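You operate a simulated robot arm through the tools that you are given. There is no shell and no other tool.

Carry out the task below with a simulated robot arm. There is one attempt and no reset: what you move stays moved.

Task
Put one of the chocks from the top of the winding bench on the top of the reject locker. Put the plug from the top of the winding bench on the top of the reject locker. Take the spacer and put it on top of the clean filter. Take the waste can on the top of the meter bench and put it away on the upper cabinet shelf. Take the carton on the top of the wall bench and put it away on the upper shelf of the tall rack. Put the brown carton marked "Liner" from the upper shelf of the stores rack on the top of the small bench and the brown carton labelled "Plug" on the bottom shelf of the stores rack. The order is free. Set down upright: chock, plug, carton, brown carton.

It is judged by the outcome, as a careful person would: the job done as asked, and still so three seconds after it is handed in. It fails if anything else is knocked over, pushed out of place, dropped, spilled or broken.

Robot
A 7-joint arm with a two-finger gripper on a trunk, on a base that drives. Base frame: it is fixed to the floor where the robot stands at the start and does not move with it; the origin is under the middle of the robot, x ahead of it, y to its left, z up. Readings come in m, degrees, newtons and seconds.
With the tool pointing down near the work surface it reaches from about 0.26 to 0.72 m from the robot's upright axis, wherever it stands. Its first joint turns from -166.0 to 166.0 degrees. Places, roughly: bottom shelf of the stores rack [-2, -5.8, 0.2]; brown carton [-2.25, -5.5, 1]; carton (6x17x12 cm) [-3.3, 3.8, 0.8]; chock (6x6x8 cm) [-2.1, 2.3, 0.8]; clean filter (4x4x6 cm) [0.2, 2.1, 0.8]; plug [-1.5, 2, 0.75]; spacer [0, 2, 0.75]; top of the reject locker [-0.5, 3.2, 1.3]; top of the small bench [-0.8, -8, 0.7]; upper cabinet shelf (24x57 cm) [-0.7, -1.52, 0.72]; upper shelf of the tall rack [-4.9, 2.7, 1.2]; waste can [0.25, 2.25, 0.75]. Payload 2.94 kg.
Tool frame: the origin (TCP) lies between the finger pads and is the grasp point; the fingertips stand 0.03 m ahead of it; z points along the fingers, y is the line along which they close. The gripper opens to 0.138 m. The gripper's body begins 0.109 m behind the TCP.
Orientation is that of the tool frame in the base frame, as [roll, pitch, yaw] about the fixed x, y, z axes, in that order (R = Rz(yaw) Ry(pitch) Rx(roll)). With the fingers straight down and closing along the base's y, the tool's x points along the base's -x, its y along +y and its z along -z.

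Tools
- The arm moves only by the tool servo_tool. Its argument "series" is a list that holds one entry, the list of rows, each a list of 6 numbers: the shift along the base's x, y, z in units of 30 mm (1.0 is 30 mm), then the turn, a rotation vector about the base's x, y, z in units of 5 degrees (1.0 is 5 degrees). In form: [[[dx, dy, dz, rx, ry, rz], ...]]. A call has 1 to 20 rows; each row shifts and turns the commanded pose from where the row before left it. "claw" is the closure, from 0 (fully open) to 1 (shut), set as the call begins (left out, the last holds). A call with a number of a shift or a turn outside -1 to 1 is refused whole. Rows are played at 5 a second. More than 0.05 m and 8.6 degrees between two rows, or a gripper value outside its range, and nothing of the call is played. Where a pose cannot be reached the arm comes as near as it can. A force on the tool above 40 N (or 10 N above the force at the start of the call, whichever is more), or a blocked arm, ends the call early, and 0.2 s more pass. Each finger halts on what it meets, pressing with about 24 N; the grip force reading is that of the motor and also rises with nothing between the fingers. The clock runs only during rows and for 0.2 s after the last one: add rows that do not move to give the fingers time. It gives the time, the measured TCP pose, the force on the tool (base axes), the opening and the grip force at its end, in the units of the frame above (readings bear some noise), with the torque about the TCP (base axes, N m) and any sound that the robot's microphone picked up, and new pictures: "views" is both (left out), scene, wrist or none.
- Cameras (640 x 400 px; columns grow to the right, rows downward): "scene" is now at [0.0135, 0.1303, 1.4364]; the picture's right is [-0.08, -1.00, 0.00], its down [-0.48, 0.04, -0.88] and it looks along [0.88, -0.07, -0.48] (base axes); focal length 285 px, centre (320, 200). "wrist" rides on the gripper at [0.071, 0.019, -0.146] in the tool frame; the picture's right is [-0.26, 0.97, 0.00], its down [-0.85, -0.23, -0.48] and it looks along [-0.46, -0.12, 0.88] (tool axes); focal length 280 px, centre (320, 200). There is no depth. A picture from a camera that has moved, and an enlarged one, comes with that camera's place and axes in the base frame and with its lens. The place of the scene camera against the robot may be out by one fixed shift of up to 0.025 m in any direction.
- slide_trunk(by): slides the trunk up (or, below 0, down) by that many m; the arm and the scene camera ride with it, the base frame stays. It gives what a move gives, with no picture.
- base_move(legs): drives the robot by 1 to 6 legs, each [ahead, left, turn to the left] in m, m and degrees, along the robot's own axes; the way and the turn of a leg run together, so that a leg with both is an arc; at most 1.5 m and 180 degrees a leg. The arm and the cameras ride along, it lands a little off, and it stops where it bumps. It gives what a move gives, and a new picture of the scene camera.
- head_to(pan, tilt): turns the head with the scene camera to pan (to the left, within 86 degrees either way) and tilt (down, from -29 to 69), counted from straight ahead of the robot. It gives what a move gives, and a new picture of the scene camera.
- enlarge(camera, box): a new picture of the part [left, top, right, bottom] of that camera's present view, enlarged. It takes no simulated time.
- job_done(): hands the job in; it is judged then, once.

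Nothing tells you exact positions but the pictures and the camera data. Unless the task says otherwise, let go and move clear before handing in.

The tools are called as name(argument=value, ...) on one line, values as JSON. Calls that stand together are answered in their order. servo_tool: Moves the arm, as the interface text tells. Its arguments: {"type":"object","properties":{"series":{"type":"array","items":{"type":"array","items":{"type":"array","items":{"type":"number"}}}},"claw":{"type":"number"},"views":{"type":"string","enum":["both","scene","wrist","none"]}},"required":["series"]} The other tools are called the same way: slide_trunk (by) slides the trunk up or down; base_move (legs) drives the base; head_to (pan, tilt) turns the head that bears the scene camera; enlarge (camera, box) takes an enlarged picture of a part of a camera's view; job_done () hands the job in.

At the start:

```text
clock: 0.0
position: [0.4811, 0.0237, 1.0406]
tool_rot: [180.0, 0.1, -180.0]
contact_force: [-0.4, 0.2, 0.2]
moment: [0.03, 0.03, 0.03]
grip_width: 0.1378
finger_force: 0.0
trunk travel left (down, up): [-0.25, 0.204]
robot x, y, heading: [-0.0035, 0.0004, -0.2]
head pan, tilt: [-4.6, 28.5]
```

scene: 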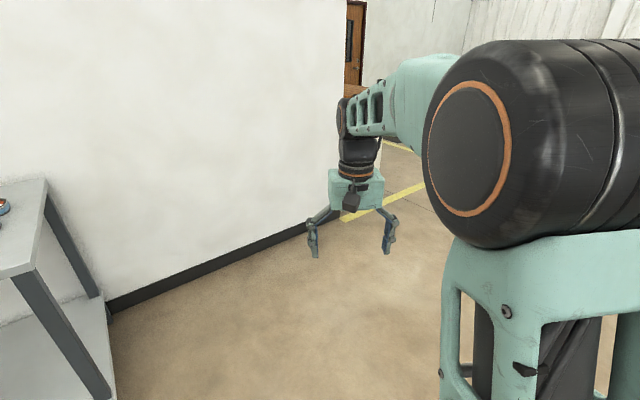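
wrist: 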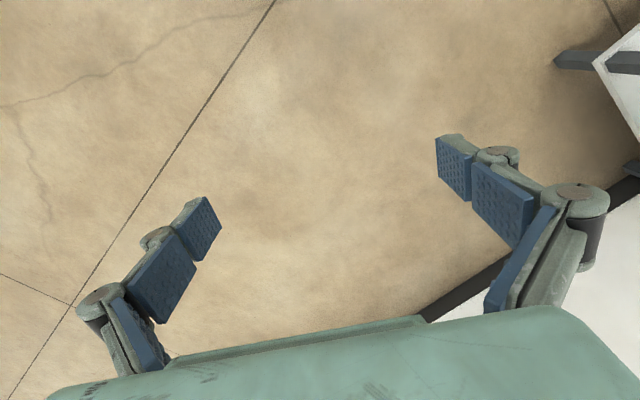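

I see a wall ahead and a bench edge to the left; the arm is ahead of the robot. I'll look around with the head first to find the benches.

head_to(pan=60, tilt=20)

head_to(pan=86, tilt=15)

head_to(pan=-60, tilt=20)

head_to(pan=-86, tilt=15)

```text
clock: 1.4
position: [0.4824, 0.0255, 1.0409]
tool_rot: [180.0, 0.0, -180.0]
contact_force: [0.3, 1.1, -0.5]
moment: [0.0, 0.01, -0.01]
grip_width: 0.138
finger_force: 0.0
trunk travel left (down, up): [-0.25, 0.204]
robot x, y, heading: [0.0048, 0.0009, 0.2]
head pan, tilt: [60.0, 20.0]
camera scene: at [-0.0306, 0.2182, 1.4501], right [0.87, -0.5, 0.0], down [-0.17, -0.3, -0.94], along [0.47, 0.81, -0.34], focal length 285 px, centre (320, 200)
```

scene: 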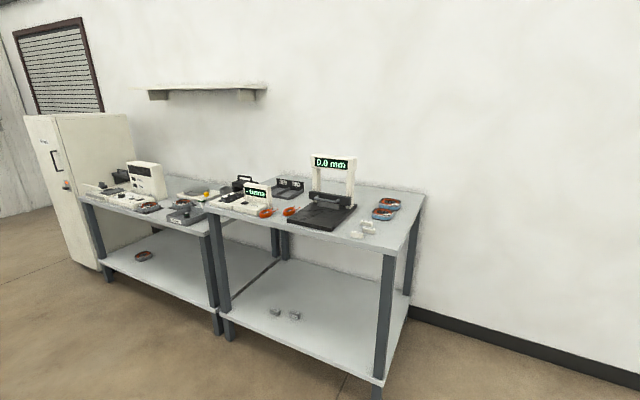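

```text
clock: 2.2
position: [0.4811, 0.025, 1.0404]
tool_rot: [180.0, -0.1, -180.0]
contact_force: [-1.0, -0.3, -0.1]
moment: [0.0, -0.02, 0.02]
grip_width: 0.1382
finger_force: 0.1
trunk travel left (down, up): [-0.25, 0.204]
robot x, y, heading: [-0.0007, -0.0009, 0.2]
head pan, tilt: [85.9, 15.0]
camera scene: at [-0.0705, 0.2308, 1.4582], right [1.0, -0.07, 0.0], down [-0.02, -0.26, -0.97], along [0.07, 0.96, -0.26], focal length 285 px, centre (320, 200)
```

scene: 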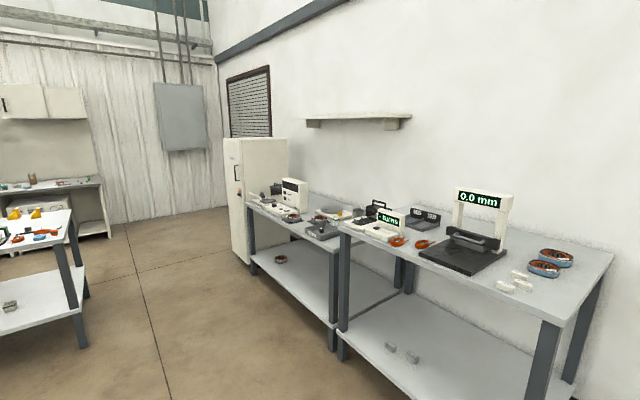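

```text
clock: 4.5
position: [0.4803, 0.0246, 1.0405]
tool_rot: [180.0, 0.0, -180.0]
contact_force: [0.3, 0.8, -0.9]
moment: [-0.01, 0.01, -0.02]
grip_width: 0.138
finger_force: 0.1
trunk travel left (down, up): [-0.25, 0.204]
robot x, y, heading: [0.0006, -0.0005, 0.3]
head pan, tilt: [-60.0, 20.0]
camera scene: at [-0.0306, 0.057, 1.4501], right [-0.87, -0.5, 0.0], down [-0.17, 0.3, -0.94], along [0.47, -0.81, -0.34], focal length 285 px, centre (320, 200)
```

scene: 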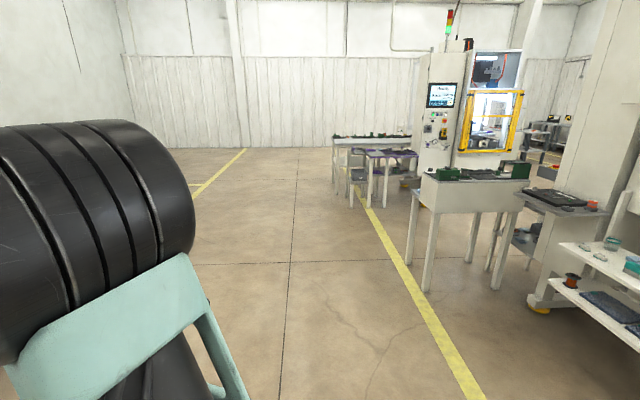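

```text
clock: 5.5
position: [0.4825, 0.0251, 1.0404]
tool_rot: [180.0, 0.0, -179.9]
contact_force: [-0.3, 0.2, 1.2]
moment: [-0.02, 0.0, 0.01]
grip_width: 0.1381
finger_force: 0.0
trunk travel left (down, up): [-0.25, 0.204]
robot x, y, heading: [0.0022, 0.0015, -0.1]
head pan, tilt: [-85.9, 15.0]
camera scene: at [-0.0705, 0.0444, 1.4582], right [-1.0, -0.07, 0.0], down [-0.02, 0.26, -0.97], along [0.07, -0.96, -0.26], focal length 285 px, centre (320, 200)
```

scene: 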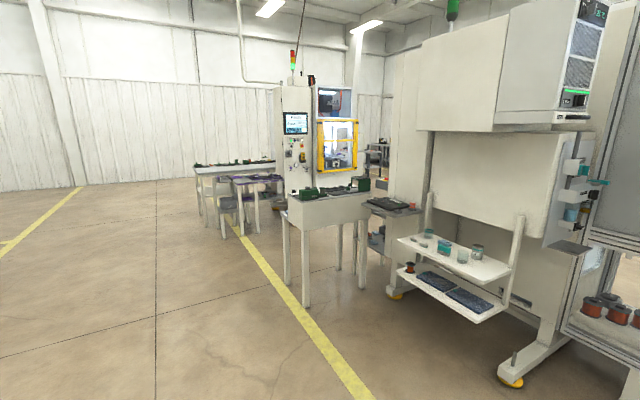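

Two benches stand to the left with a white locker; the building looks rotated about 30° to my frame. I'll turn left to see the other benches and the racks behind me.

base_move(legs=[[0, 0, 120]])

head_to(pan=0, tilt=10)

head_to(pan=45, tilt=10)

head_to(pan=86, tilt=10)

head_to(pan=-50, tilt=15)

```text
clock: 10.9
position: [-0.2675, 0.3989, 1.0406]
tool_rot: [-180.0, 0.0, -59.1]
contact_force: [0.5, -0.2, 0.5]
moment: [0.0, -0.01, 0.01]
grip_width: 0.1381
finger_force: 0.0
trunk travel left (down, up): [-0.25, 0.204]
robot x, y, heading: [0.0004, -0.0002, 120.9]
head pan, tilt: [-85.9, 15.0]
camera scene: at [0.0045, -0.0819, 1.4582], right [0.57, -0.82, 0.0], down [-0.21, -0.15, -0.97], along [0.79, 0.55, -0.26], focal length 285 px, centre (320, 200)
```

scene: 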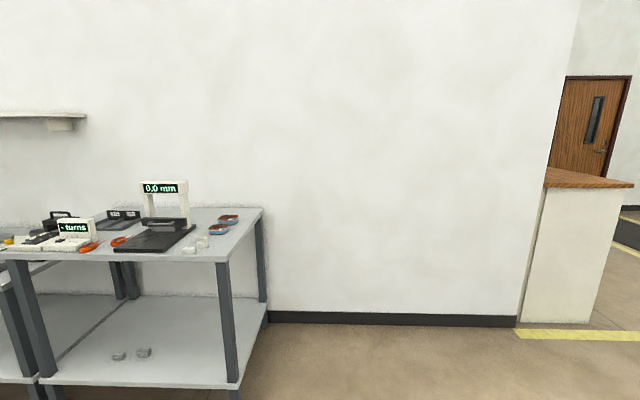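

```text
clock: 12.5
position: [-0.2694, 0.3999, 1.0404]
tool_rot: [-180.0, -0.1, -59.2]
contact_force: [0.7, -0.7, -0.1]
moment: [-0.01, 0.02, 0.04]
grip_width: 0.138
finger_force: 0.1
trunk travel left (down, up): [-0.25, 0.204]
robot x, y, heading: [-0.0041, 0.0001, 120.9]
head pan, tilt: [0.0, 10.0]
camera scene: at [-0.1197, -0.0555, 1.4664], right [0.86, 0.51, 0.0], down [0.09, -0.15, -0.98], along [-0.5, 0.85, -0.17], focal length 285 px, centre (320, 200)
```

scene: 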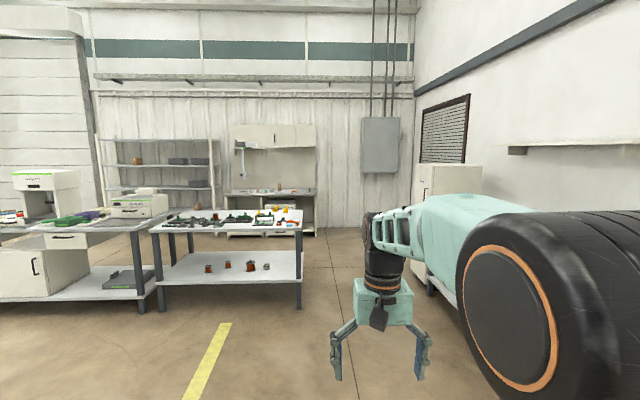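

```text
clock: 13.6
position: [-0.2686, 0.3999, 1.0401]
tool_rot: [-180.0, -0.1, -59.1]
contact_force: [-0.7, -0.1, -0.6]
moment: [0.01, 0.0, 0.06]
grip_width: 0.138
finger_force: 0.0
trunk travel left (down, up): [-0.25, 0.204]
robot x, y, heading: [-0.0017, -0.0019, 121.1]
head pan, tilt: [45.0, 10.0]
camera scene: at [-0.1622, -0.1125, 1.4664], right [0.24, 0.97, 0.0], down [0.17, -0.04, -0.98], along [-0.95, 0.24, -0.17], focal length 285 px, centre (320, 200)
```

scene: 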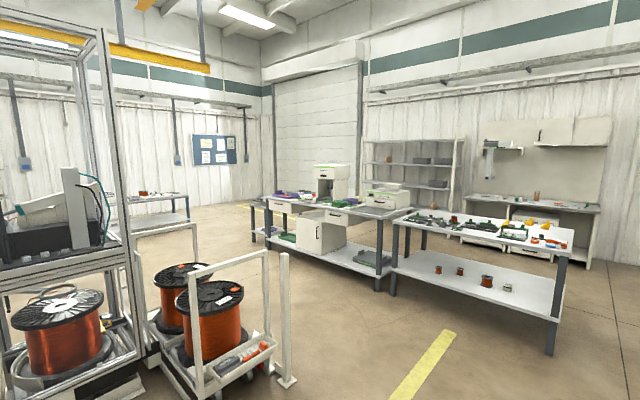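

```text
clock: 14.7
position: [-0.2684, 0.4003, 1.0407]
tool_rot: [-180.0, -0.1, -59.1]
contact_force: [0.3, 0.3, -0.6]
moment: [-0.02, 0.03, 0.0]
grip_width: 0.1378
finger_force: 0.0
trunk travel left (down, up): [-0.25, 0.204]
robot x, y, heading: [0.0002, -0.0041, 120.9]
head pan, tilt: [85.9, 10.0]
camera scene: at [-0.1551, -0.1772, 1.4664], right [-0.45, 0.89, 0.0], down [0.15, 0.08, -0.98], along [-0.88, -0.44, -0.17], focal length 285 px, centre (320, 200)
```

scene: 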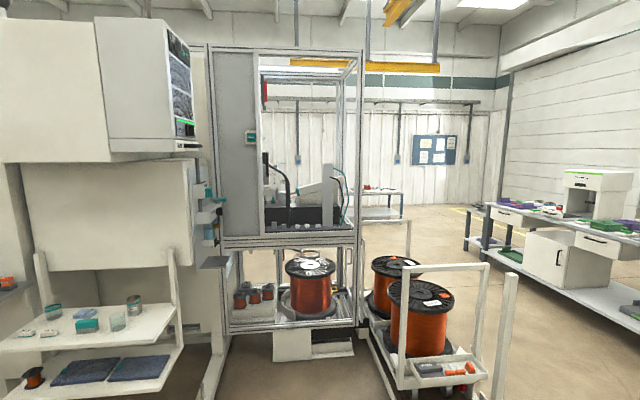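

```text
clock: 16.9
position: [-0.2685, 0.4001, 1.0398]
tool_rot: [180.0, 0.0, -58.9]
contact_force: [-0.5, -0.5, 0.2]
moment: [0.02, -0.01, 0.01]
grip_width: 0.1379
finger_force: 0.0
trunk travel left (down, up): [-0.25, 0.204]
robot x, y, heading: [-0.0009, -0.0018, 121.1]
head pan, tilt: [-50.0, 15.0]
camera scene: at [-0.0415, -0.0471, 1.4582], right [0.94, -0.33, 0.0], down [-0.08, -0.24, -0.97], along [0.32, 0.91, -0.26], focal length 285 px, centre (320, 200)
```

scene: 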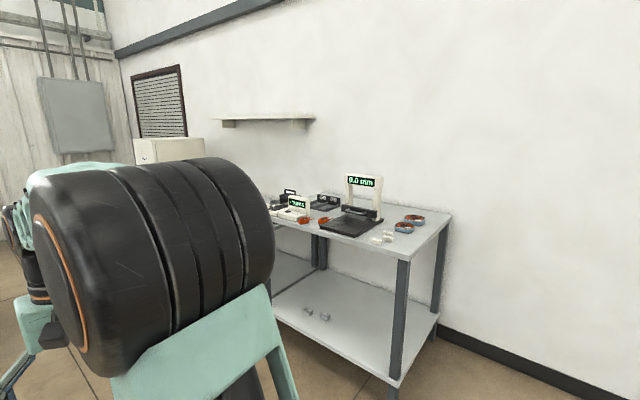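

I now have the layout in the building frame: winding bench straight ahead, meter bench and locker to the right, wall bench and tall rack further on. I'll drive up alongside the meter bench and face it.

base_move(legs=[[1.5, 0, 0], [0, 0, -90]])

head_to(pan=10, tilt=25)

```text
clock: 28.1
position: [-0.3818, 1.5797, 1.041]
tool_rot: [-180.0, -0.1, -146.9]
contact_force: [-0.3, 0.1, 0.1]
moment: [-0.02, 0.01, -0.01]
grip_width: 0.1379
finger_force: 0.0
trunk travel left (down, up): [-0.25, 0.204]
robot x, y, heading: [-0.7719, 1.2975, 33.1]
head pan, tilt: [-50.0, 15.0]
camera scene: at [-0.8193, 1.3411, 1.4582], right [-0.29, -0.96, 0.0], down [-0.25, 0.08, -0.97], along [0.92, -0.28, -0.26], focal length 285 px, centre (320, 200)
```

scene: 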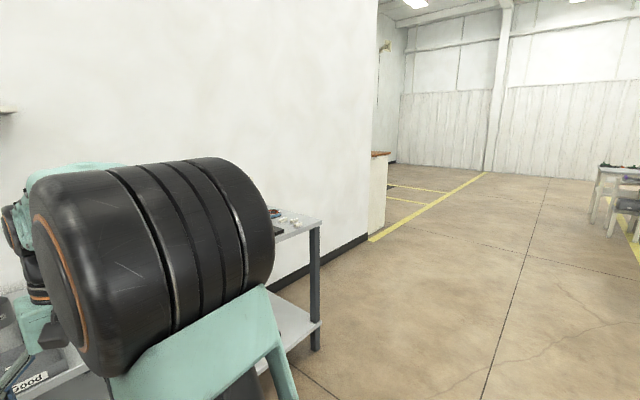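

```text
clock: 29.4
position: [-0.3809, 1.581, 1.0407]
tool_rot: [-180.0, 0.0, -146.9]
contact_force: [-0.7, -0.2, -0.5]
moment: [-0.03, 0.0, -0.01]
grip_width: 0.1382
finger_force: 0.2
trunk travel left (down, up): [-0.25, 0.204]
robot x, y, heading: [-0.7711, 1.2955, 33.1]
head pan, tilt: [10.0, 25.0]
camera scene: at [-0.8414, 1.4311, 1.442], right [0.68, -0.73, 0.0], down [-0.31, -0.29, -0.91], along [0.66, 0.62, -0.42], focal length 285 px, centre (320, 200)
```

scene: 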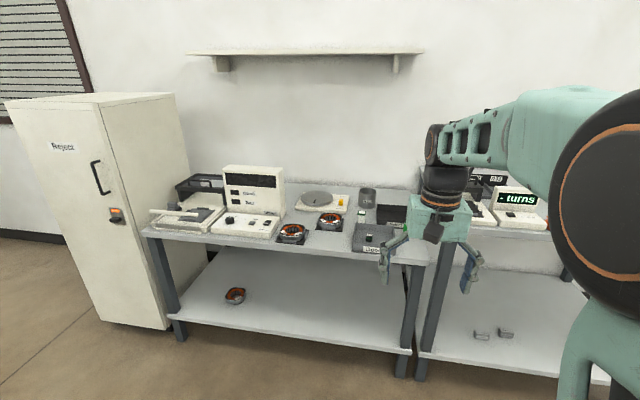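

The meter bench and the reject locker are in front of me. I'll look closer at the objects on the bench.

enlarge(camera="scene", box=[260, 160, 460, 285])

enlarge(camera="scene", box=[140, 150, 300, 250])

```text
3.20 times, centred on (360, 222) of scene
camera zoom: at [-0.8414, 1.4311, 1.442], right [0.68, -0.73, 0.0], down [-0.31, -0.29, -0.91], along [0.66, 0.62, -0.42], focal length 912 px, centre (192, 128)
```

zoom: 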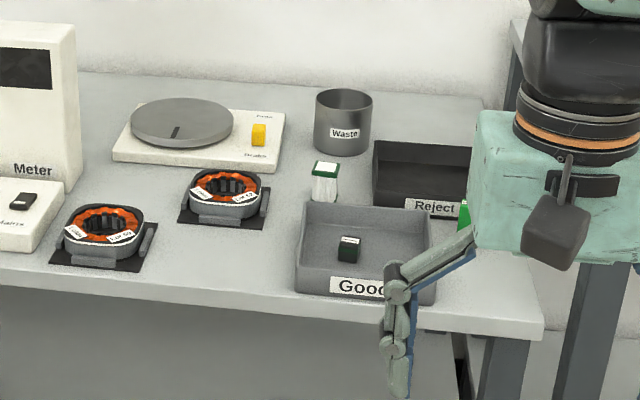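

```text
4.00 times, centred on (220, 200) of scene
camera zoom: at [-0.8414, 1.4311, 1.442], right [0.68, -0.73, 0.0], down [-0.31, -0.29, -0.91], along [0.66, 0.62, -0.42], focal length 1140 px, centre (720, 200)
```

zoom: 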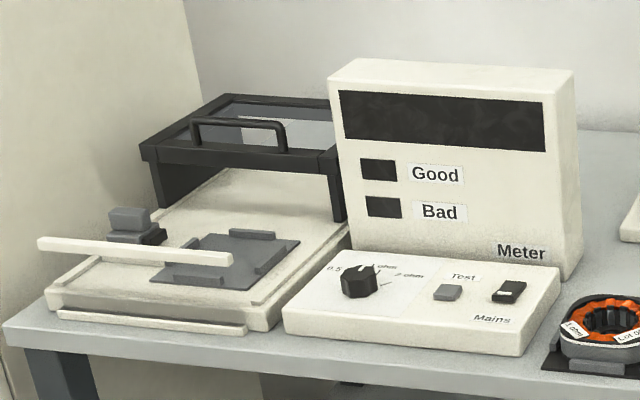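

The waste can, white/green filter and a small dark part in the "Good" tray are visible. I'll look down to see my base's footprint before driving in, and raise the arm.

head_to(pan=60, tilt=69)

head_to(pan=10, tilt=69)

```text
clock: 30.5
position: [-0.381, 1.5801, 1.0408]
tool_rot: [180.0, -0.1, -146.8]
contact_force: [-0.1, -0.2, -0.6]
moment: [0.01, 0.0, -0.02]
grip_width: 0.1377
finger_force: 0.0
trunk travel left (down, up): [-0.25, 0.204]
robot x, y, heading: [-0.7691, 1.2928, 32.9]
head pan, tilt: [60.0, 68.8]
camera scene: at [-0.9117, 1.4241, 1.3826], right [1.0, 0.05, 0.0], down [0.05, -0.93, -0.36], along [-0.02, 0.36, -0.93], focal length 285 px, centre (320, 200)
```

scene: 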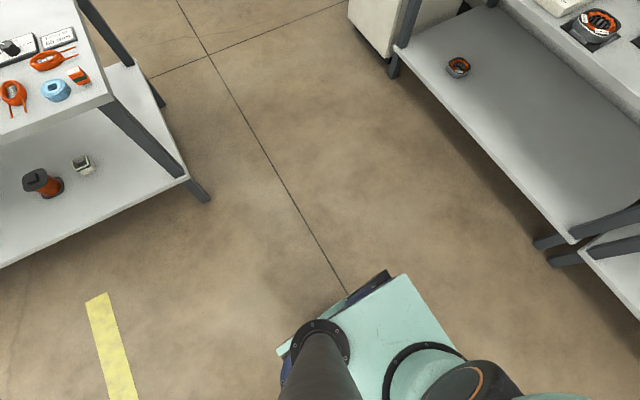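

```text
clock: 31.7
position: [-0.3808, 1.5792, 1.0407]
tool_rot: [-180.0, 0.0, -146.8]
contact_force: [0.0, -1.0, -0.2]
moment: [0.0, -0.04, -0.01]
grip_width: 0.1379
finger_force: 0.1
trunk travel left (down, up): [-0.25, 0.204]
robot x, y, heading: [-0.7696, 1.2959, 32.6]
head pan, tilt: [10.0, 68.8]
camera scene: at [-0.8679, 1.4065, 1.3826], right [0.68, -0.73, 0.0], down [-0.68, -0.64, -0.36], along [0.26, 0.25, -0.93], focal length 285 px, centre (320, 200)
```

scene: 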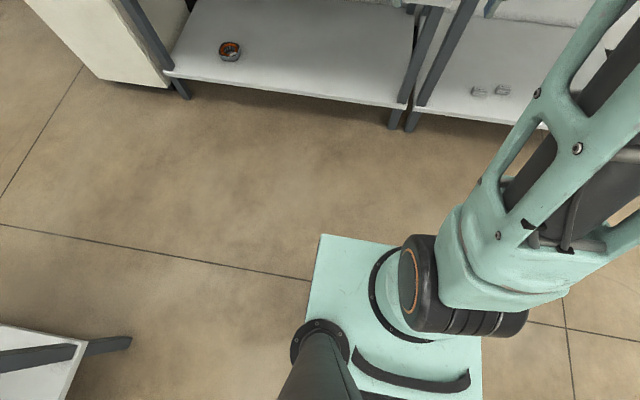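

My base looks compact (about 0.25 m ahead of its axis). I'll drive toward the meter bench, stopping short of the edge, with the hand at 1.04 m, above the objects.

base_move(legs=[[0, 0.2, -1.5], [0.5, 0, 0]])

head_to(pan=0, tilt=40)

servo_tool(series=[[[0, 0, 0, 0, 0, 0]]], views="wrist")

head_to(pan=0, tilt=69)

```text
clock: 36.6
position: [-0.062, 2.001, 1.0412]
tool_rot: [180.0, 0.0, -148.2]
contact_force: [0.0, 0.4, 0.4]
moment: [0.0, 0.0, -0.01]
grip_width: 0.1376
finger_force: 0.1
trunk travel left (down, up): [-0.25, 0.204]
robot x, y, heading: [-0.457, 1.7278, 31.7]
head pan, tilt: [10.0, 68.8]
camera scene: at [-0.5514, 1.8377, 1.3826], right [0.67, -0.74, 0.0], down [-0.69, -0.62, -0.36], along [0.27, 0.24, -0.93], focal length 285 px, centre (320, 200)
```

scene: 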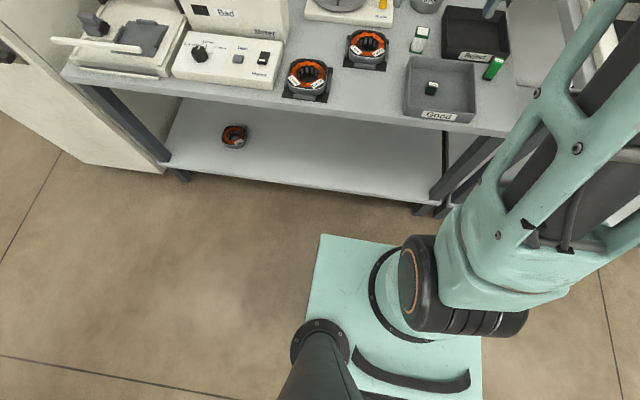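

```text
clock: 37.5
position: [-0.061, 2.0023, 1.0413]
tool_rot: [179.9, 0.0, -148.2]
contact_force: [-0.4, -0.1, 0.1]
moment: [0.01, 0.01, 0.03]
grip_width: 0.1379
finger_force: 0.1
trunk travel left (down, up): [-0.25, 0.204]
robot x, y, heading: [-0.4518, 1.7269, 31.9]
head pan, tilt: [0.0, 40.0]
camera scene: at [-0.5209, 1.8453, 1.4186], right [0.53, -0.85, 0.0], down [-0.55, -0.34, -0.77], along [0.65, 0.41, -0.64], focal length 285 px, centre (320, 200)
```

scene: 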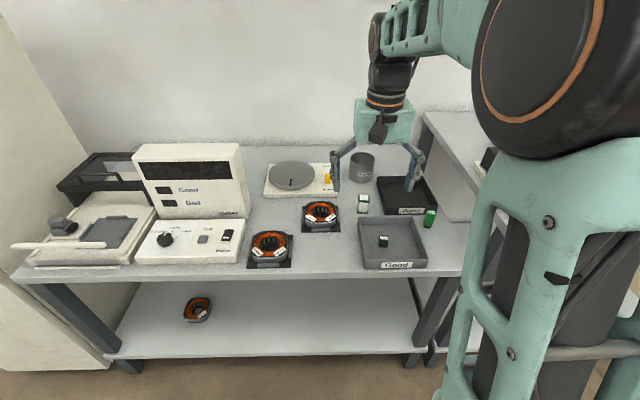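

```text
clock: 37.9
position: [-0.0629, 2.0015, 1.0408]
tool_rot: [179.8, 0.0, -148.1]
contact_force: [-0.7, -0.5, -0.2]
moment: [0.03, 0.0, -0.01]
grip_width: 0.138
finger_force: 0.0
trunk travel left (down, up): [-0.25, 0.204]
robot x, y, heading: [-0.4547, 1.7257, 32.0]
head pan, tilt: [0.0, 40.0]
camera wrist: at [-0.1318, 1.9804, 1.1875], right [-0.29, 0.96, 0.0], down [0.84, 0.25, 0.48], along [0.46, 0.14, -0.88], focal length 280 px, centre (320, 200)
```

wrist: 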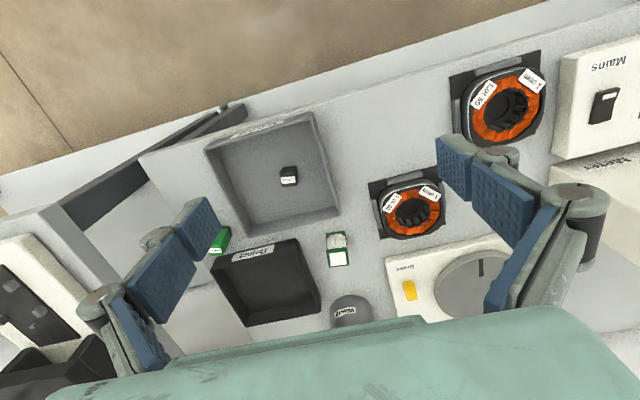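

```text
clock: 38.9
position: [-0.0614, 2.0015, 1.0409]
tool_rot: [-180.0, 0.0, -148.1]
contact_force: [0.3, 0.6, 0.9]
moment: [-0.03, -0.04, 0.03]
grip_width: 0.1379
finger_force: 0.1
trunk travel left (down, up): [-0.25, 0.204]
robot x, y, heading: [-0.4578, 1.7239, 31.9]
head pan, tilt: [0.0, 68.8]
camera scene: at [-0.5455, 1.8299, 1.3826], right [0.53, -0.85, 0.0], down [-0.79, -0.49, -0.36], along [0.31, 0.19, -0.93], focal length 285 px, centre (320, 200)
```

scene: 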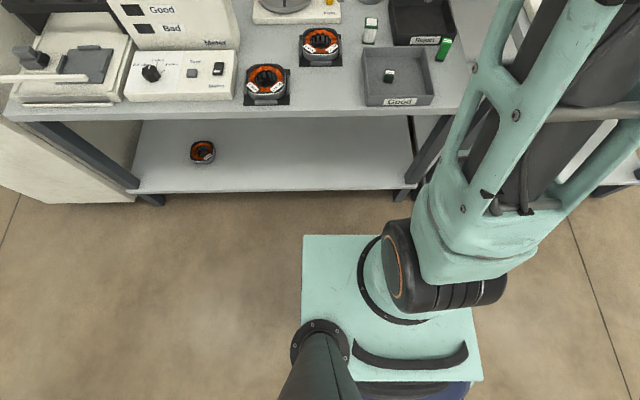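

The wrist camera shows the tray, two green/white parts and the can. I'll enlarge to read their labels.

enlarge(camera="wrist", box=[180, 120, 400, 330])

head_to(pan=0, tilt=45)

enlarge(camera="scene", box=[320, 100, 460, 240])

```text
1.90 times, centred on (290, 225) of wrist
camera zoom: at [-0.1318, 1.9804, 1.1875], right [-0.29, 0.96, 0.0], down [0.84, 0.25, 0.48], along [0.46, 0.14, -0.88], focal length 534 px, centre (377, 152)
```

zoom: 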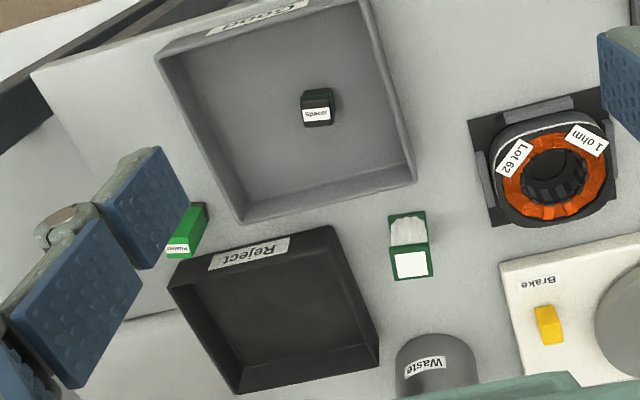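

```text
clock: 39.7
position: [-0.062, 2.0016, 1.0398]
tool_rot: [180.0, 0.0, -148.1]
contact_force: [-0.1, -0.7, 0.1]
moment: [0.02, 0.0, 0.0]
grip_width: 0.138
finger_force: 0.2
trunk travel left (down, up): [-0.25, 0.204]
robot x, y, heading: [-0.4556, 1.7262, 31.8]
head pan, tilt: [0.0, 45.0]
camera scene: at [-0.524, 1.8433, 1.4114], right [0.53, -0.85, 0.0], down [-0.6, -0.37, -0.71], along [0.6, 0.37, -0.71], focal length 285 px, centre (320, 200)
```

scene: 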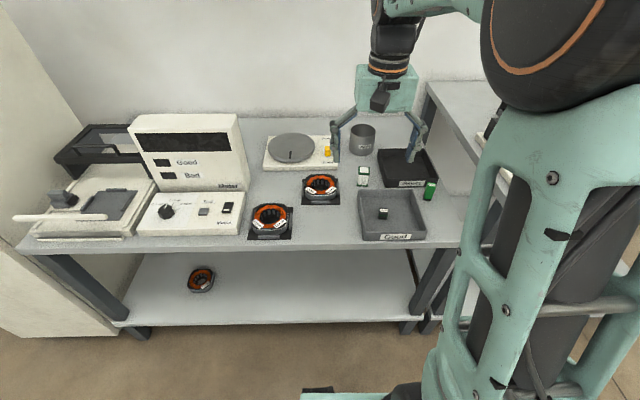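

```text
2.86 times, centred on (390, 170) of scene
camera zoom: at [-0.524, 1.8433, 1.4114], right [0.53, -0.85, 0.0], down [-0.6, -0.37, -0.71], along [0.6, 0.37, -0.71], focal length 814 px, centre (120, 286)
```

zoom: 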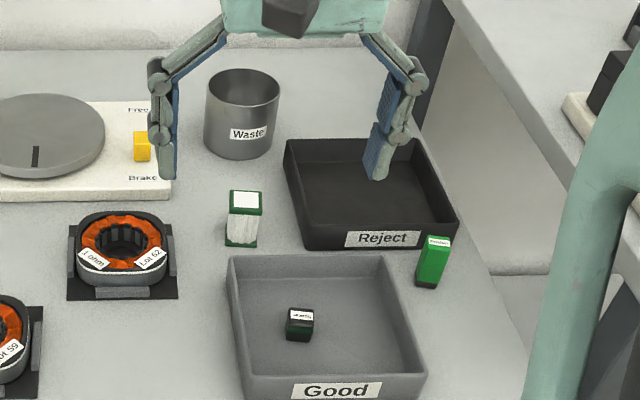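

The spacer is the labelled block in the Good tray (~[0.06, 1.99]), the clean filter is the white pleated can (~[0.17, 2.10]), and the waste can is at about [0.32, 2.19]. I'll move a little closer and check clearance to the bench.

base_move(legs=[[0.14, 0, -1.0]])

head_to(pan=50, tilt=69)

head_to(pan=0, tilt=45)

servo_tool(series=[[[0, 0, 0, 0, 0, 0]]], views="wrist")

```text
clock: 41.1
position: [0.0607, 2.0677, 1.0402]
tool_rot: [180.0, 0.0, -149.0]
contact_force: [0.6, 0.0, 0.4]
moment: [-0.01, -0.03, -0.02]
grip_width: 0.1377
finger_force: 0.0
trunk travel left (down, up): [-0.25, 0.204]
robot x, y, heading: [-0.3383, 1.795, 31.1]
head pan, tilt: [0.0, 45.0]
camera scene: at [-0.4037, 1.9169, 1.4114], right [0.51, -0.86, 0.0], down [-0.61, -0.36, -0.71], along [0.61, 0.36, -0.71], focal length 285 px, centre (320, 200)
```

scene: 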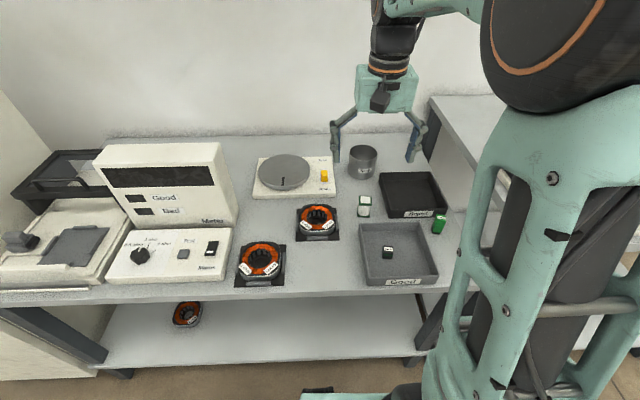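

```text
clock: 42.2
position: [0.0614, 2.0671, 1.0406]
tool_rot: [180.0, 0.0, -149.0]
contact_force: [1.0, 1.0, -1.0]
moment: [0.03, -0.02, -0.01]
grip_width: 0.1382
finger_force: 0.0
trunk travel left (down, up): [-0.25, 0.204]
robot x, y, heading: [-0.3349, 1.7937, 30.9]
head pan, tilt: [50.0, 68.8]
camera scene: at [-0.4648, 1.9302, 1.3826], right [0.99, -0.16, 0.0], down [-0.15, -0.92, -0.36], along [0.06, 0.36, -0.93], focal length 285 px, centre (320, 200)
```

scene: 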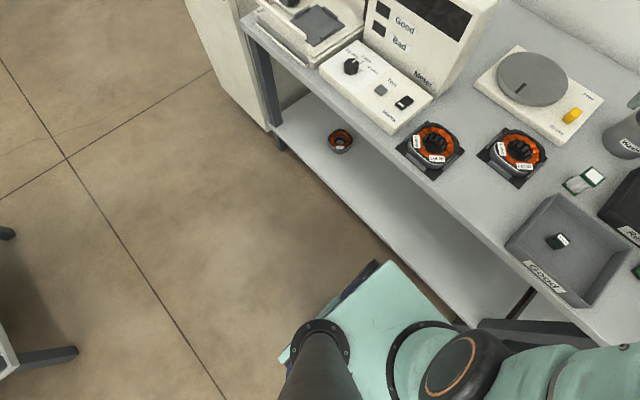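

```text
clock: 43.4
position: [0.0604, 2.0673, 1.0405]
tool_rot: [180.0, -0.1, -149.0]
contact_force: [-0.8, 0.1, 0.5]
moment: [0.0, -0.01, 0.0]
grip_width: 0.1381
finger_force: 0.1
trunk travel left (down, up): [-0.25, 0.204]
robot x, y, heading: [-0.3377, 1.7986, 30.8]
head pan, tilt: [0.0, 45.0]
camera scene: at [-0.4039, 1.9168, 1.4114], right [0.52, -0.86, 0.0], down [-0.61, -0.36, -0.71], along [0.61, 0.36, -0.71], focal length 285 px, centre (320, 200)
```

scene: 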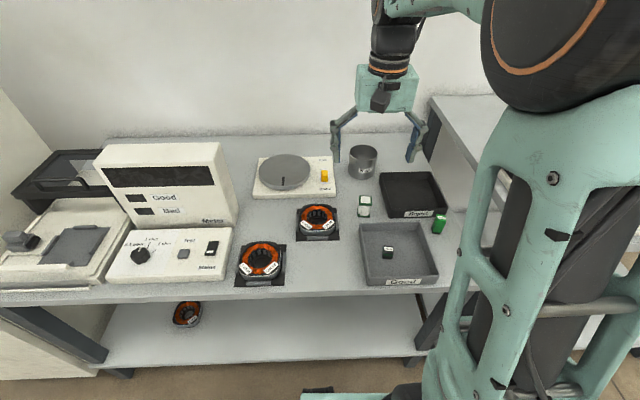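

```text
clock: 43.8
position: [0.0613, 2.0675, 1.0403]
tool_rot: [179.9, 0.0, -149.1]
contact_force: [0.6, -0.1, 0.8]
moment: [0.01, 0.0, 0.01]
grip_width: 0.1382
finger_force: 0.0
trunk travel left (down, up): [-0.25, 0.204]
robot x, y, heading: [-0.3375, 1.7967, 31.1]
head pan, tilt: [0.0, 45.0]
camera wrist: at [-0.0093, 2.047, 1.1875], right [-0.27, 0.96, 0.0], down [0.85, 0.24, 0.48], along [0.46, 0.13, -0.88], focal length 280 px, centre (320, 200)
```

wrist: 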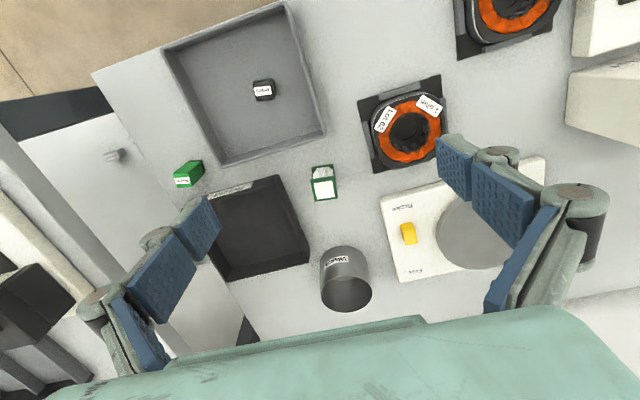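

I have a clean wrist view of all three parts. I'll enlarge it for accurate positions.

enlarge(camera="wrist", box=[160, 60, 400, 210])

enlarge(camera="wrist", box=[240, 180, 440, 320])

```text
2.67 times, centred on (280, 135) of wrist
camera zoom: at [-0.0093, 2.047, 1.1875], right [-0.27, 0.96, 0.0], down [0.85, 0.24, 0.48], along [0.46, 0.13, -0.88], focal length 748 px, centre (427, 373)
```

zoom: 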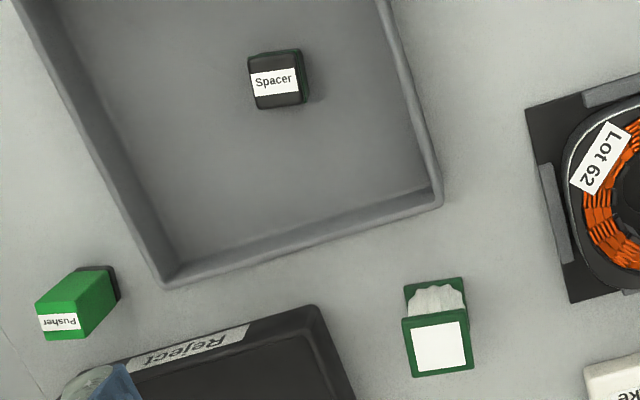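

```text
2.86 times, centred on (340, 250) of wrist
camera zoom: at [-0.0093, 2.047, 1.1875], right [-0.27, 0.96, 0.0], down [0.85, 0.24, 0.48], along [0.46, 0.13, -0.88], focal length 801 px, centre (263, 57)
```

zoom: 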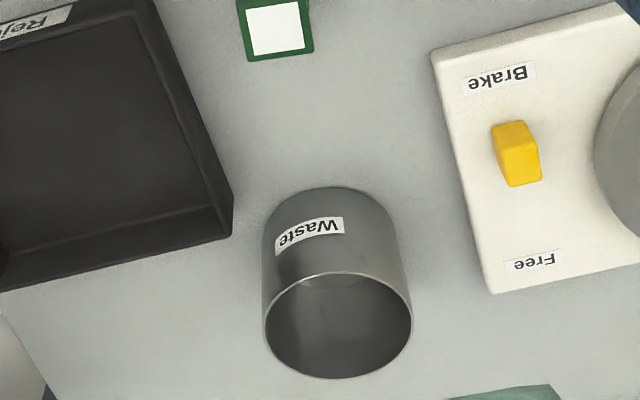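

Spacer top sits at about [0.064, 1.986, 0.772] and the filter top at [0.176, 2.107, 0.798], both turned about −8° from the gripper. I'll move above the spacer with the jaws half closed and check.

servo_tool(series=[[[0.03, -0.9, -1, 0, 0, -0.5], [0.03, -0.9, -1, 0, 0, -0.5], [0.03, -0.92, -1, 0, 0, -0.5], [0, 0, -1, 0, 0, 0], [0, 0, -1, 0, 0, 0], [0, 0, 0, 0, 0, 0]]], claw=0.5)

```text
clock: 45.2
position: [0.0623, 1.9849, 0.8887]
tool_rot: [-180.0, 0.0, -156.5]
contact_force: [0.0, -0.4, -0.7]
moment: [0.0, 0.0, -0.01]
grip_width: 0.0691
finger_force: 0.0
trunk travel left (down, up): [-0.25, 0.204]
robot x, y, heading: [-0.3431, 1.7941, 31.0]
head pan, tilt: [0.0, 45.0]
camera scene: at [-0.4038, 1.9168, 1.4114], right [0.51, -0.86, 0.0], down [-0.61, -0.36, -0.71], along [0.61, 0.36, -0.71], focal length 285 px, centre (320, 200)
camera wrist: at [-0.0094, 1.9747, 1.0355], right [-0.14, 0.99, 0.0], down [0.87, 0.13, 0.48], along [0.47, 0.07, -0.88], focal length 280 px, centre (320, 200)
```

scene: 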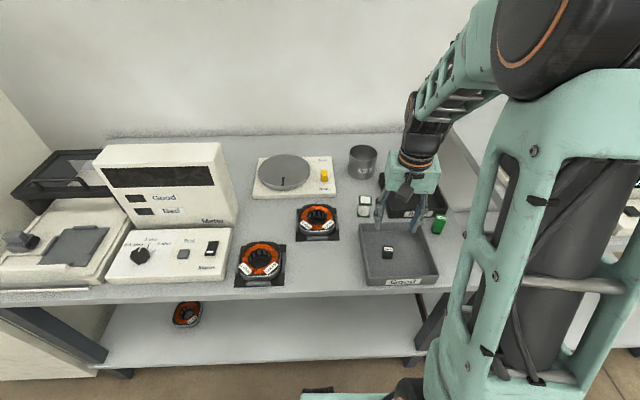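
wrist: 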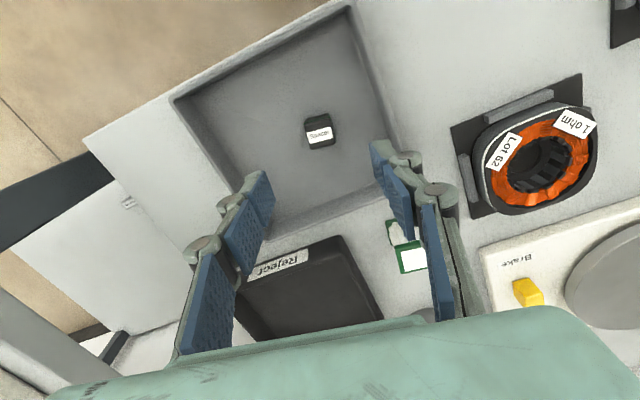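

The spacer sits exactly under the tool. I'll descend gently toward the tray floor.

servo_tool(series=[[[0, 0, -1, 0, 0, 0], [0, 0, -1, 0, 0, 0], [0, 0, -0.5, 0, 0, 0], [0, 0, -0.3, 0, 0, 0], [0, 0, 0, 0, 0, 0]]])

enlarge(camera="wrist", box=[240, 100, 400, 200])

enlarge(camera="scene", box=[330, 170, 450, 300])

```text
clock: 46.4
position: [0.0622, 1.9859, 0.8061]
tool_rot: [-180.0, 0.0, -156.6]
contact_force: [0.6, 0.5, -0.7]
moment: [0.0, 0.03, -0.02]
grip_width: 0.069
finger_force: 0.0
trunk travel left (down, up): [-0.25, 0.204]
robot x, y, heading: [-0.3352, 1.8012, 30.9]
head pan, tilt: [0.0, 45.0]
camera scene: at [-0.4038, 1.9168, 1.4114], right [0.51, -0.86, 0.0], down [-0.61, -0.36, -0.71], along [0.61, 0.36, -0.71], focal length 285 px, centre (320, 200)
camera wrist: at [-0.01, 1.9752, 0.9529], right [-0.14, 0.99, 0.0], down [0.87, 0.13, 0.48], along [0.47, 0.07, -0.88], focal length 280 px, centre (320, 200)
```

scene: 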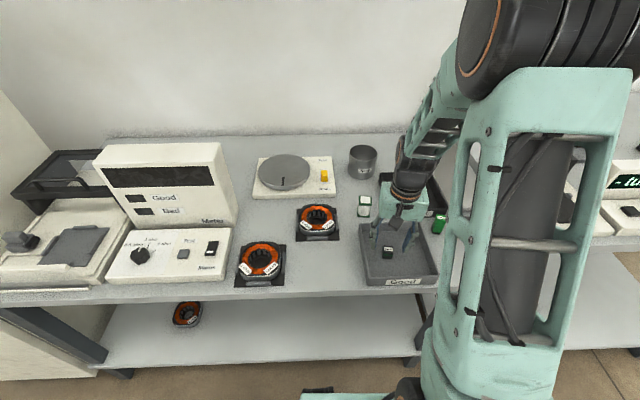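
wrist: 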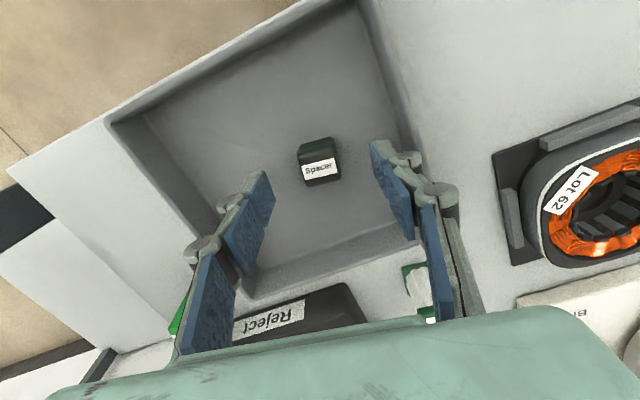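

```text
4.00 times, centred on (320, 150) of wrist
camera zoom: at [-0.01, 1.9752, 0.9529], right [-0.14, 0.99, 0.0], down [0.87, 0.13, 0.48], along [0.47, 0.07, -0.88], focal length 1122 px, centre (320, 400)
```

zoom: 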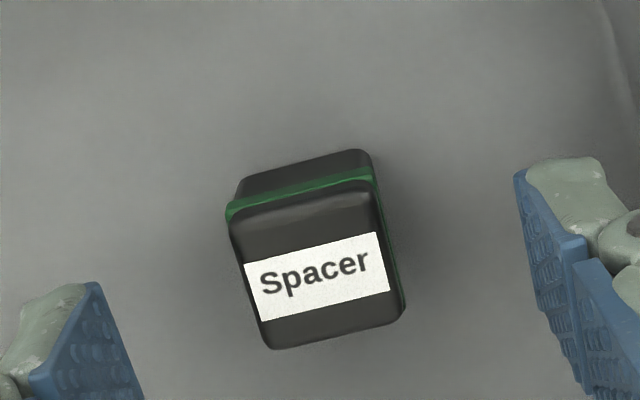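

```text
3.08 times, centred on (390, 235) of scene
camera zoom: at [-0.4038, 1.9168, 1.4114], right [0.51, -0.86, 0.0], down [-0.61, -0.36, -0.71], along [0.61, 0.36, -0.71], focal length 877 px, centre (105, 92)
```

zoom: 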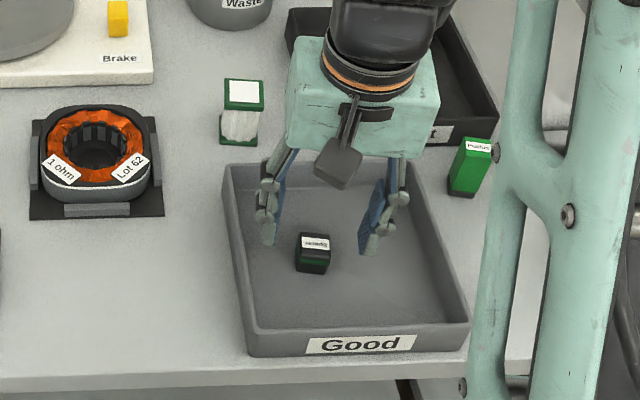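

Spacer is centred and aligned between the fingers. I'll go down a bit further in small steps.

servo_tool(series=[[[0, 0, -0.3, 0, 0, 0], [0, 0, -0.2, 0, 0, 0], [0, 0, -0.15, 0, 0, 0], [0, 0, -0.1, 0, 0, 0], [0, 0, 0, 0, 0, 0]]], views="wrist")

enlarge(camera="scene", box=[360, 200, 440, 270])

```text
clock: 47.6
position: [0.0628, 1.9852, 0.7827]
tool_rot: [180.0, 0.0, -156.5]
contact_force: [0.2, -0.6, -0.1]
moment: [0.01, -0.02, -0.05]
grip_width: 0.0689
finger_force: 0.0
trunk travel left (down, up): [-0.25, 0.204]
robot x, y, heading: [-0.3365, 1.7971, 31.3]
head pan, tilt: [0.0, 45.0]
camera wrist: at [-0.009, 1.9745, 0.931], right [-0.14, 0.99, 0.0], down [0.87, 0.13, 0.48], along [0.47, 0.07, -0.88], focal length 280 px, centre (320, 200)
```

wrist: 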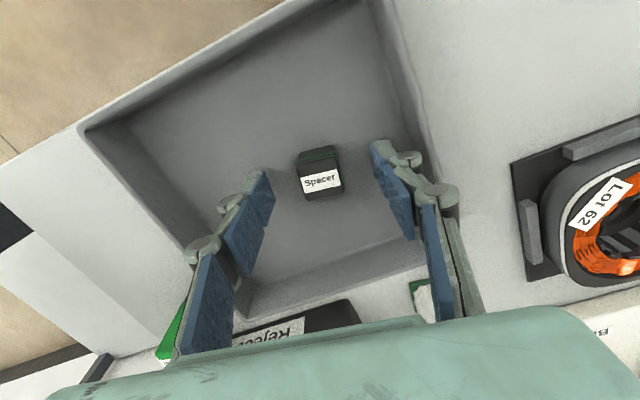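

```text
5.71 times, centred on (400, 235) of scene
camera zoom: at [-0.4038, 1.9168, 1.4114], right [0.51, -0.86, 0.0], down [-0.61, -0.36, -0.71], along [0.61, 0.36, -0.71], focal length 1628 px, centre (-137, 0)
```

zoom: 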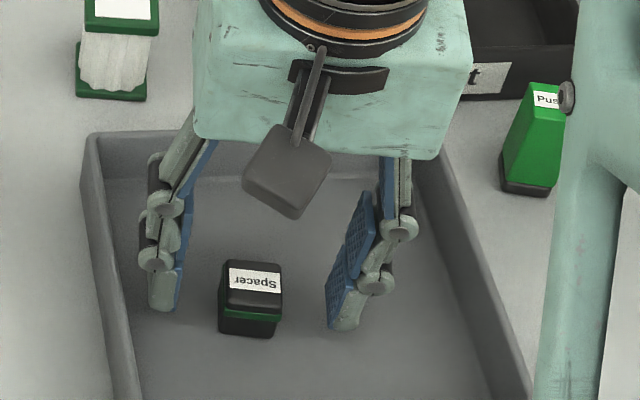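

Fingers straddle the spacer without contact. A last few millimetres down and then close.

servo_tool(series=[[[0, 0, -0.1, 0, 0, 0], [0, 0, -0.1, 0, 0, 0], [0, 0, 0, 0, 0, 0]]], views="none")

servo_tool(series=[[[0, 0, 0, 0, 0, 0], [0, 0, 0, 0, 0, 0], [0, 0, 0, 0, 0, 0], [0, 0, 0, 0, 0, 0], [0, 0, 0, 0, 0, 0]]], claw=1, views="wrist")

```text
clock: 48.4
position: [0.0641, 1.985, 0.7774]
tool_rot: [-180.0, 0.0, -156.5]
contact_force: [-0.1, 0.4, 0.3]
moment: [-0.02, 0.03, -0.04]
grip_width: 0.0692
finger_force: 0.0
trunk travel left (down, up): [-0.25, 0.204]
robot x, y, heading: [-0.3349, 1.7966, 30.8]
head pan, tilt: [0.0, 45.0]
```

```text
clock: 49.6
position: [0.0636, 1.9841, 0.7781]
tool_rot: [180.0, 0.0, -156.6]
contact_force: [0.4, 0.2, 1.4]
moment: [0.0, 0.02, -0.01]
grip_width: 0.0255
finger_force: 24.5
trunk travel left (down, up): [-0.25, 0.204]
robot x, y, heading: [-0.3367, 1.7974, 31.0]
head pan, tilt: [0.0, 45.0]
camera wrist: at [-0.0083, 1.9743, 0.9252], right [-0.14, 0.99, 0.0], down [0.87, 0.13, 0.48], along [0.47, 0.07, -0.88], focal length 280 px, centre (320, 200)
```

wrist: 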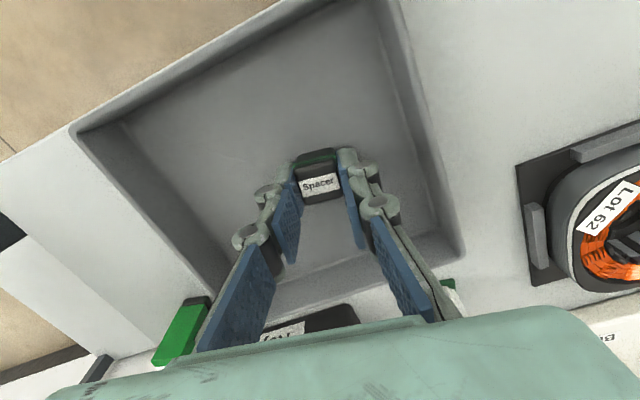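

Spacer gripped (25.5 mm). Lifting and moving above the clean filter.

servo_tool(series=[[[0, 0, 1, 0, 0, 0], [0, 0, 1, 0, 0, 0], [0, 0, 1, 0, 0, 0], [0, 0, 1, 0, 0, 0], [0.9, 1, 0, 0, 0, 0], [0.9, 1, 0, 0, 0, 0], [0.9, 1, 0, 0, 0, 0], [0.9, 1, 0, 0, 0, 0], [0.14, 0.08, 0, 0, 0, 0], [0, 0, 0, 0, 0, 0]]])

enlarge(camera="wrist", box=[240, 90, 400, 190])

enlarge(camera="scene", box=[310, 150, 440, 250])

```text
clock: 51.8
position: [0.1765, 2.1072, 0.8981]
tool_rot: [-180.0, 0.0, -156.5]
contact_force: [0.7, 0.0, -0.8]
moment: [0.03, -0.04, 0.01]
grip_width: 0.0254
finger_force: 23.9
trunk travel left (down, up): [-0.25, 0.204]
robot x, y, heading: [-0.339, 1.7984, 30.9]
head pan, tilt: [0.0, 45.0]
camera scene: at [-0.4038, 1.9168, 1.4114], right [0.51, -0.86, 0.0], down [-0.61, -0.36, -0.71], along [0.61, 0.36, -0.71], focal length 285 px, centre (320, 200)
camera wrist: at [0.1043, 2.0977, 1.0451], right [-0.14, 0.99, 0.0], down [0.87, 0.13, 0.48], along [0.47, 0.07, -0.88], focal length 280 px, centre (320, 200)
```

scene: 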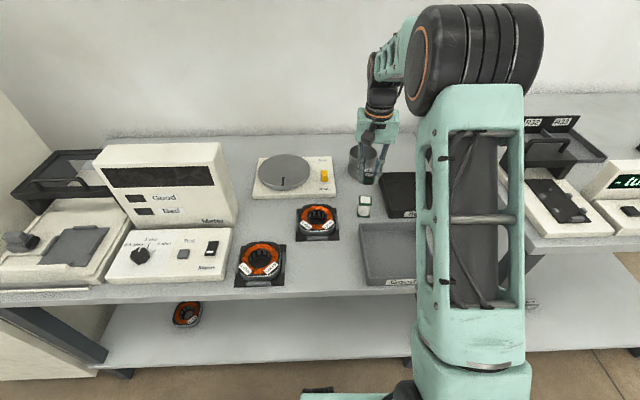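
wrist: 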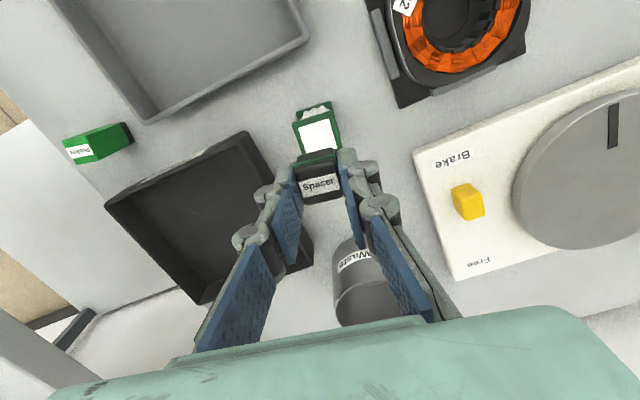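

```text
4.00 times, centred on (320, 140) of wrist
camera zoom: at [0.1043, 2.0977, 1.0451], right [-0.14, 0.99, 0.0], down [0.87, 0.13, 0.48], along [0.47, 0.07, -0.88], focal length 1122 px, centre (320, 440)
```

zoom: 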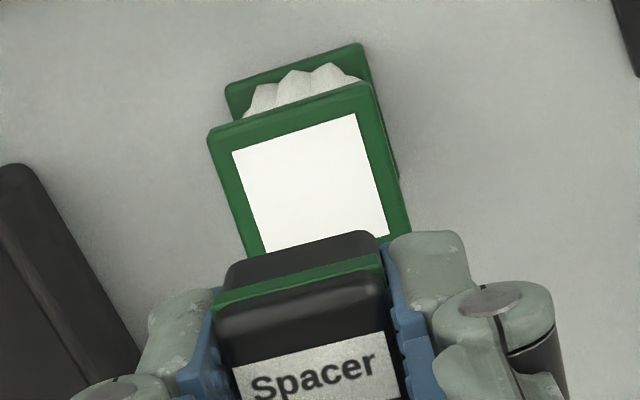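

```text
4.00 times, centred on (375, 200) of scene
camera zoom: at [-0.4038, 1.9168, 1.4114], right [0.51, -0.86, 0.0], down [-0.61, -0.36, -0.71], along [0.61, 0.36, -0.71], focal length 1140 px, centre (100, 200)
```

zoom: 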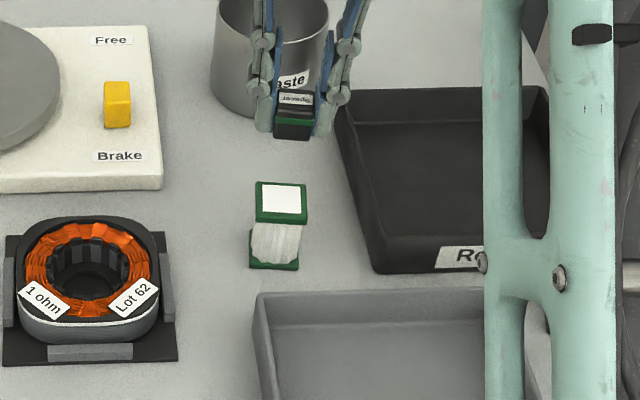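

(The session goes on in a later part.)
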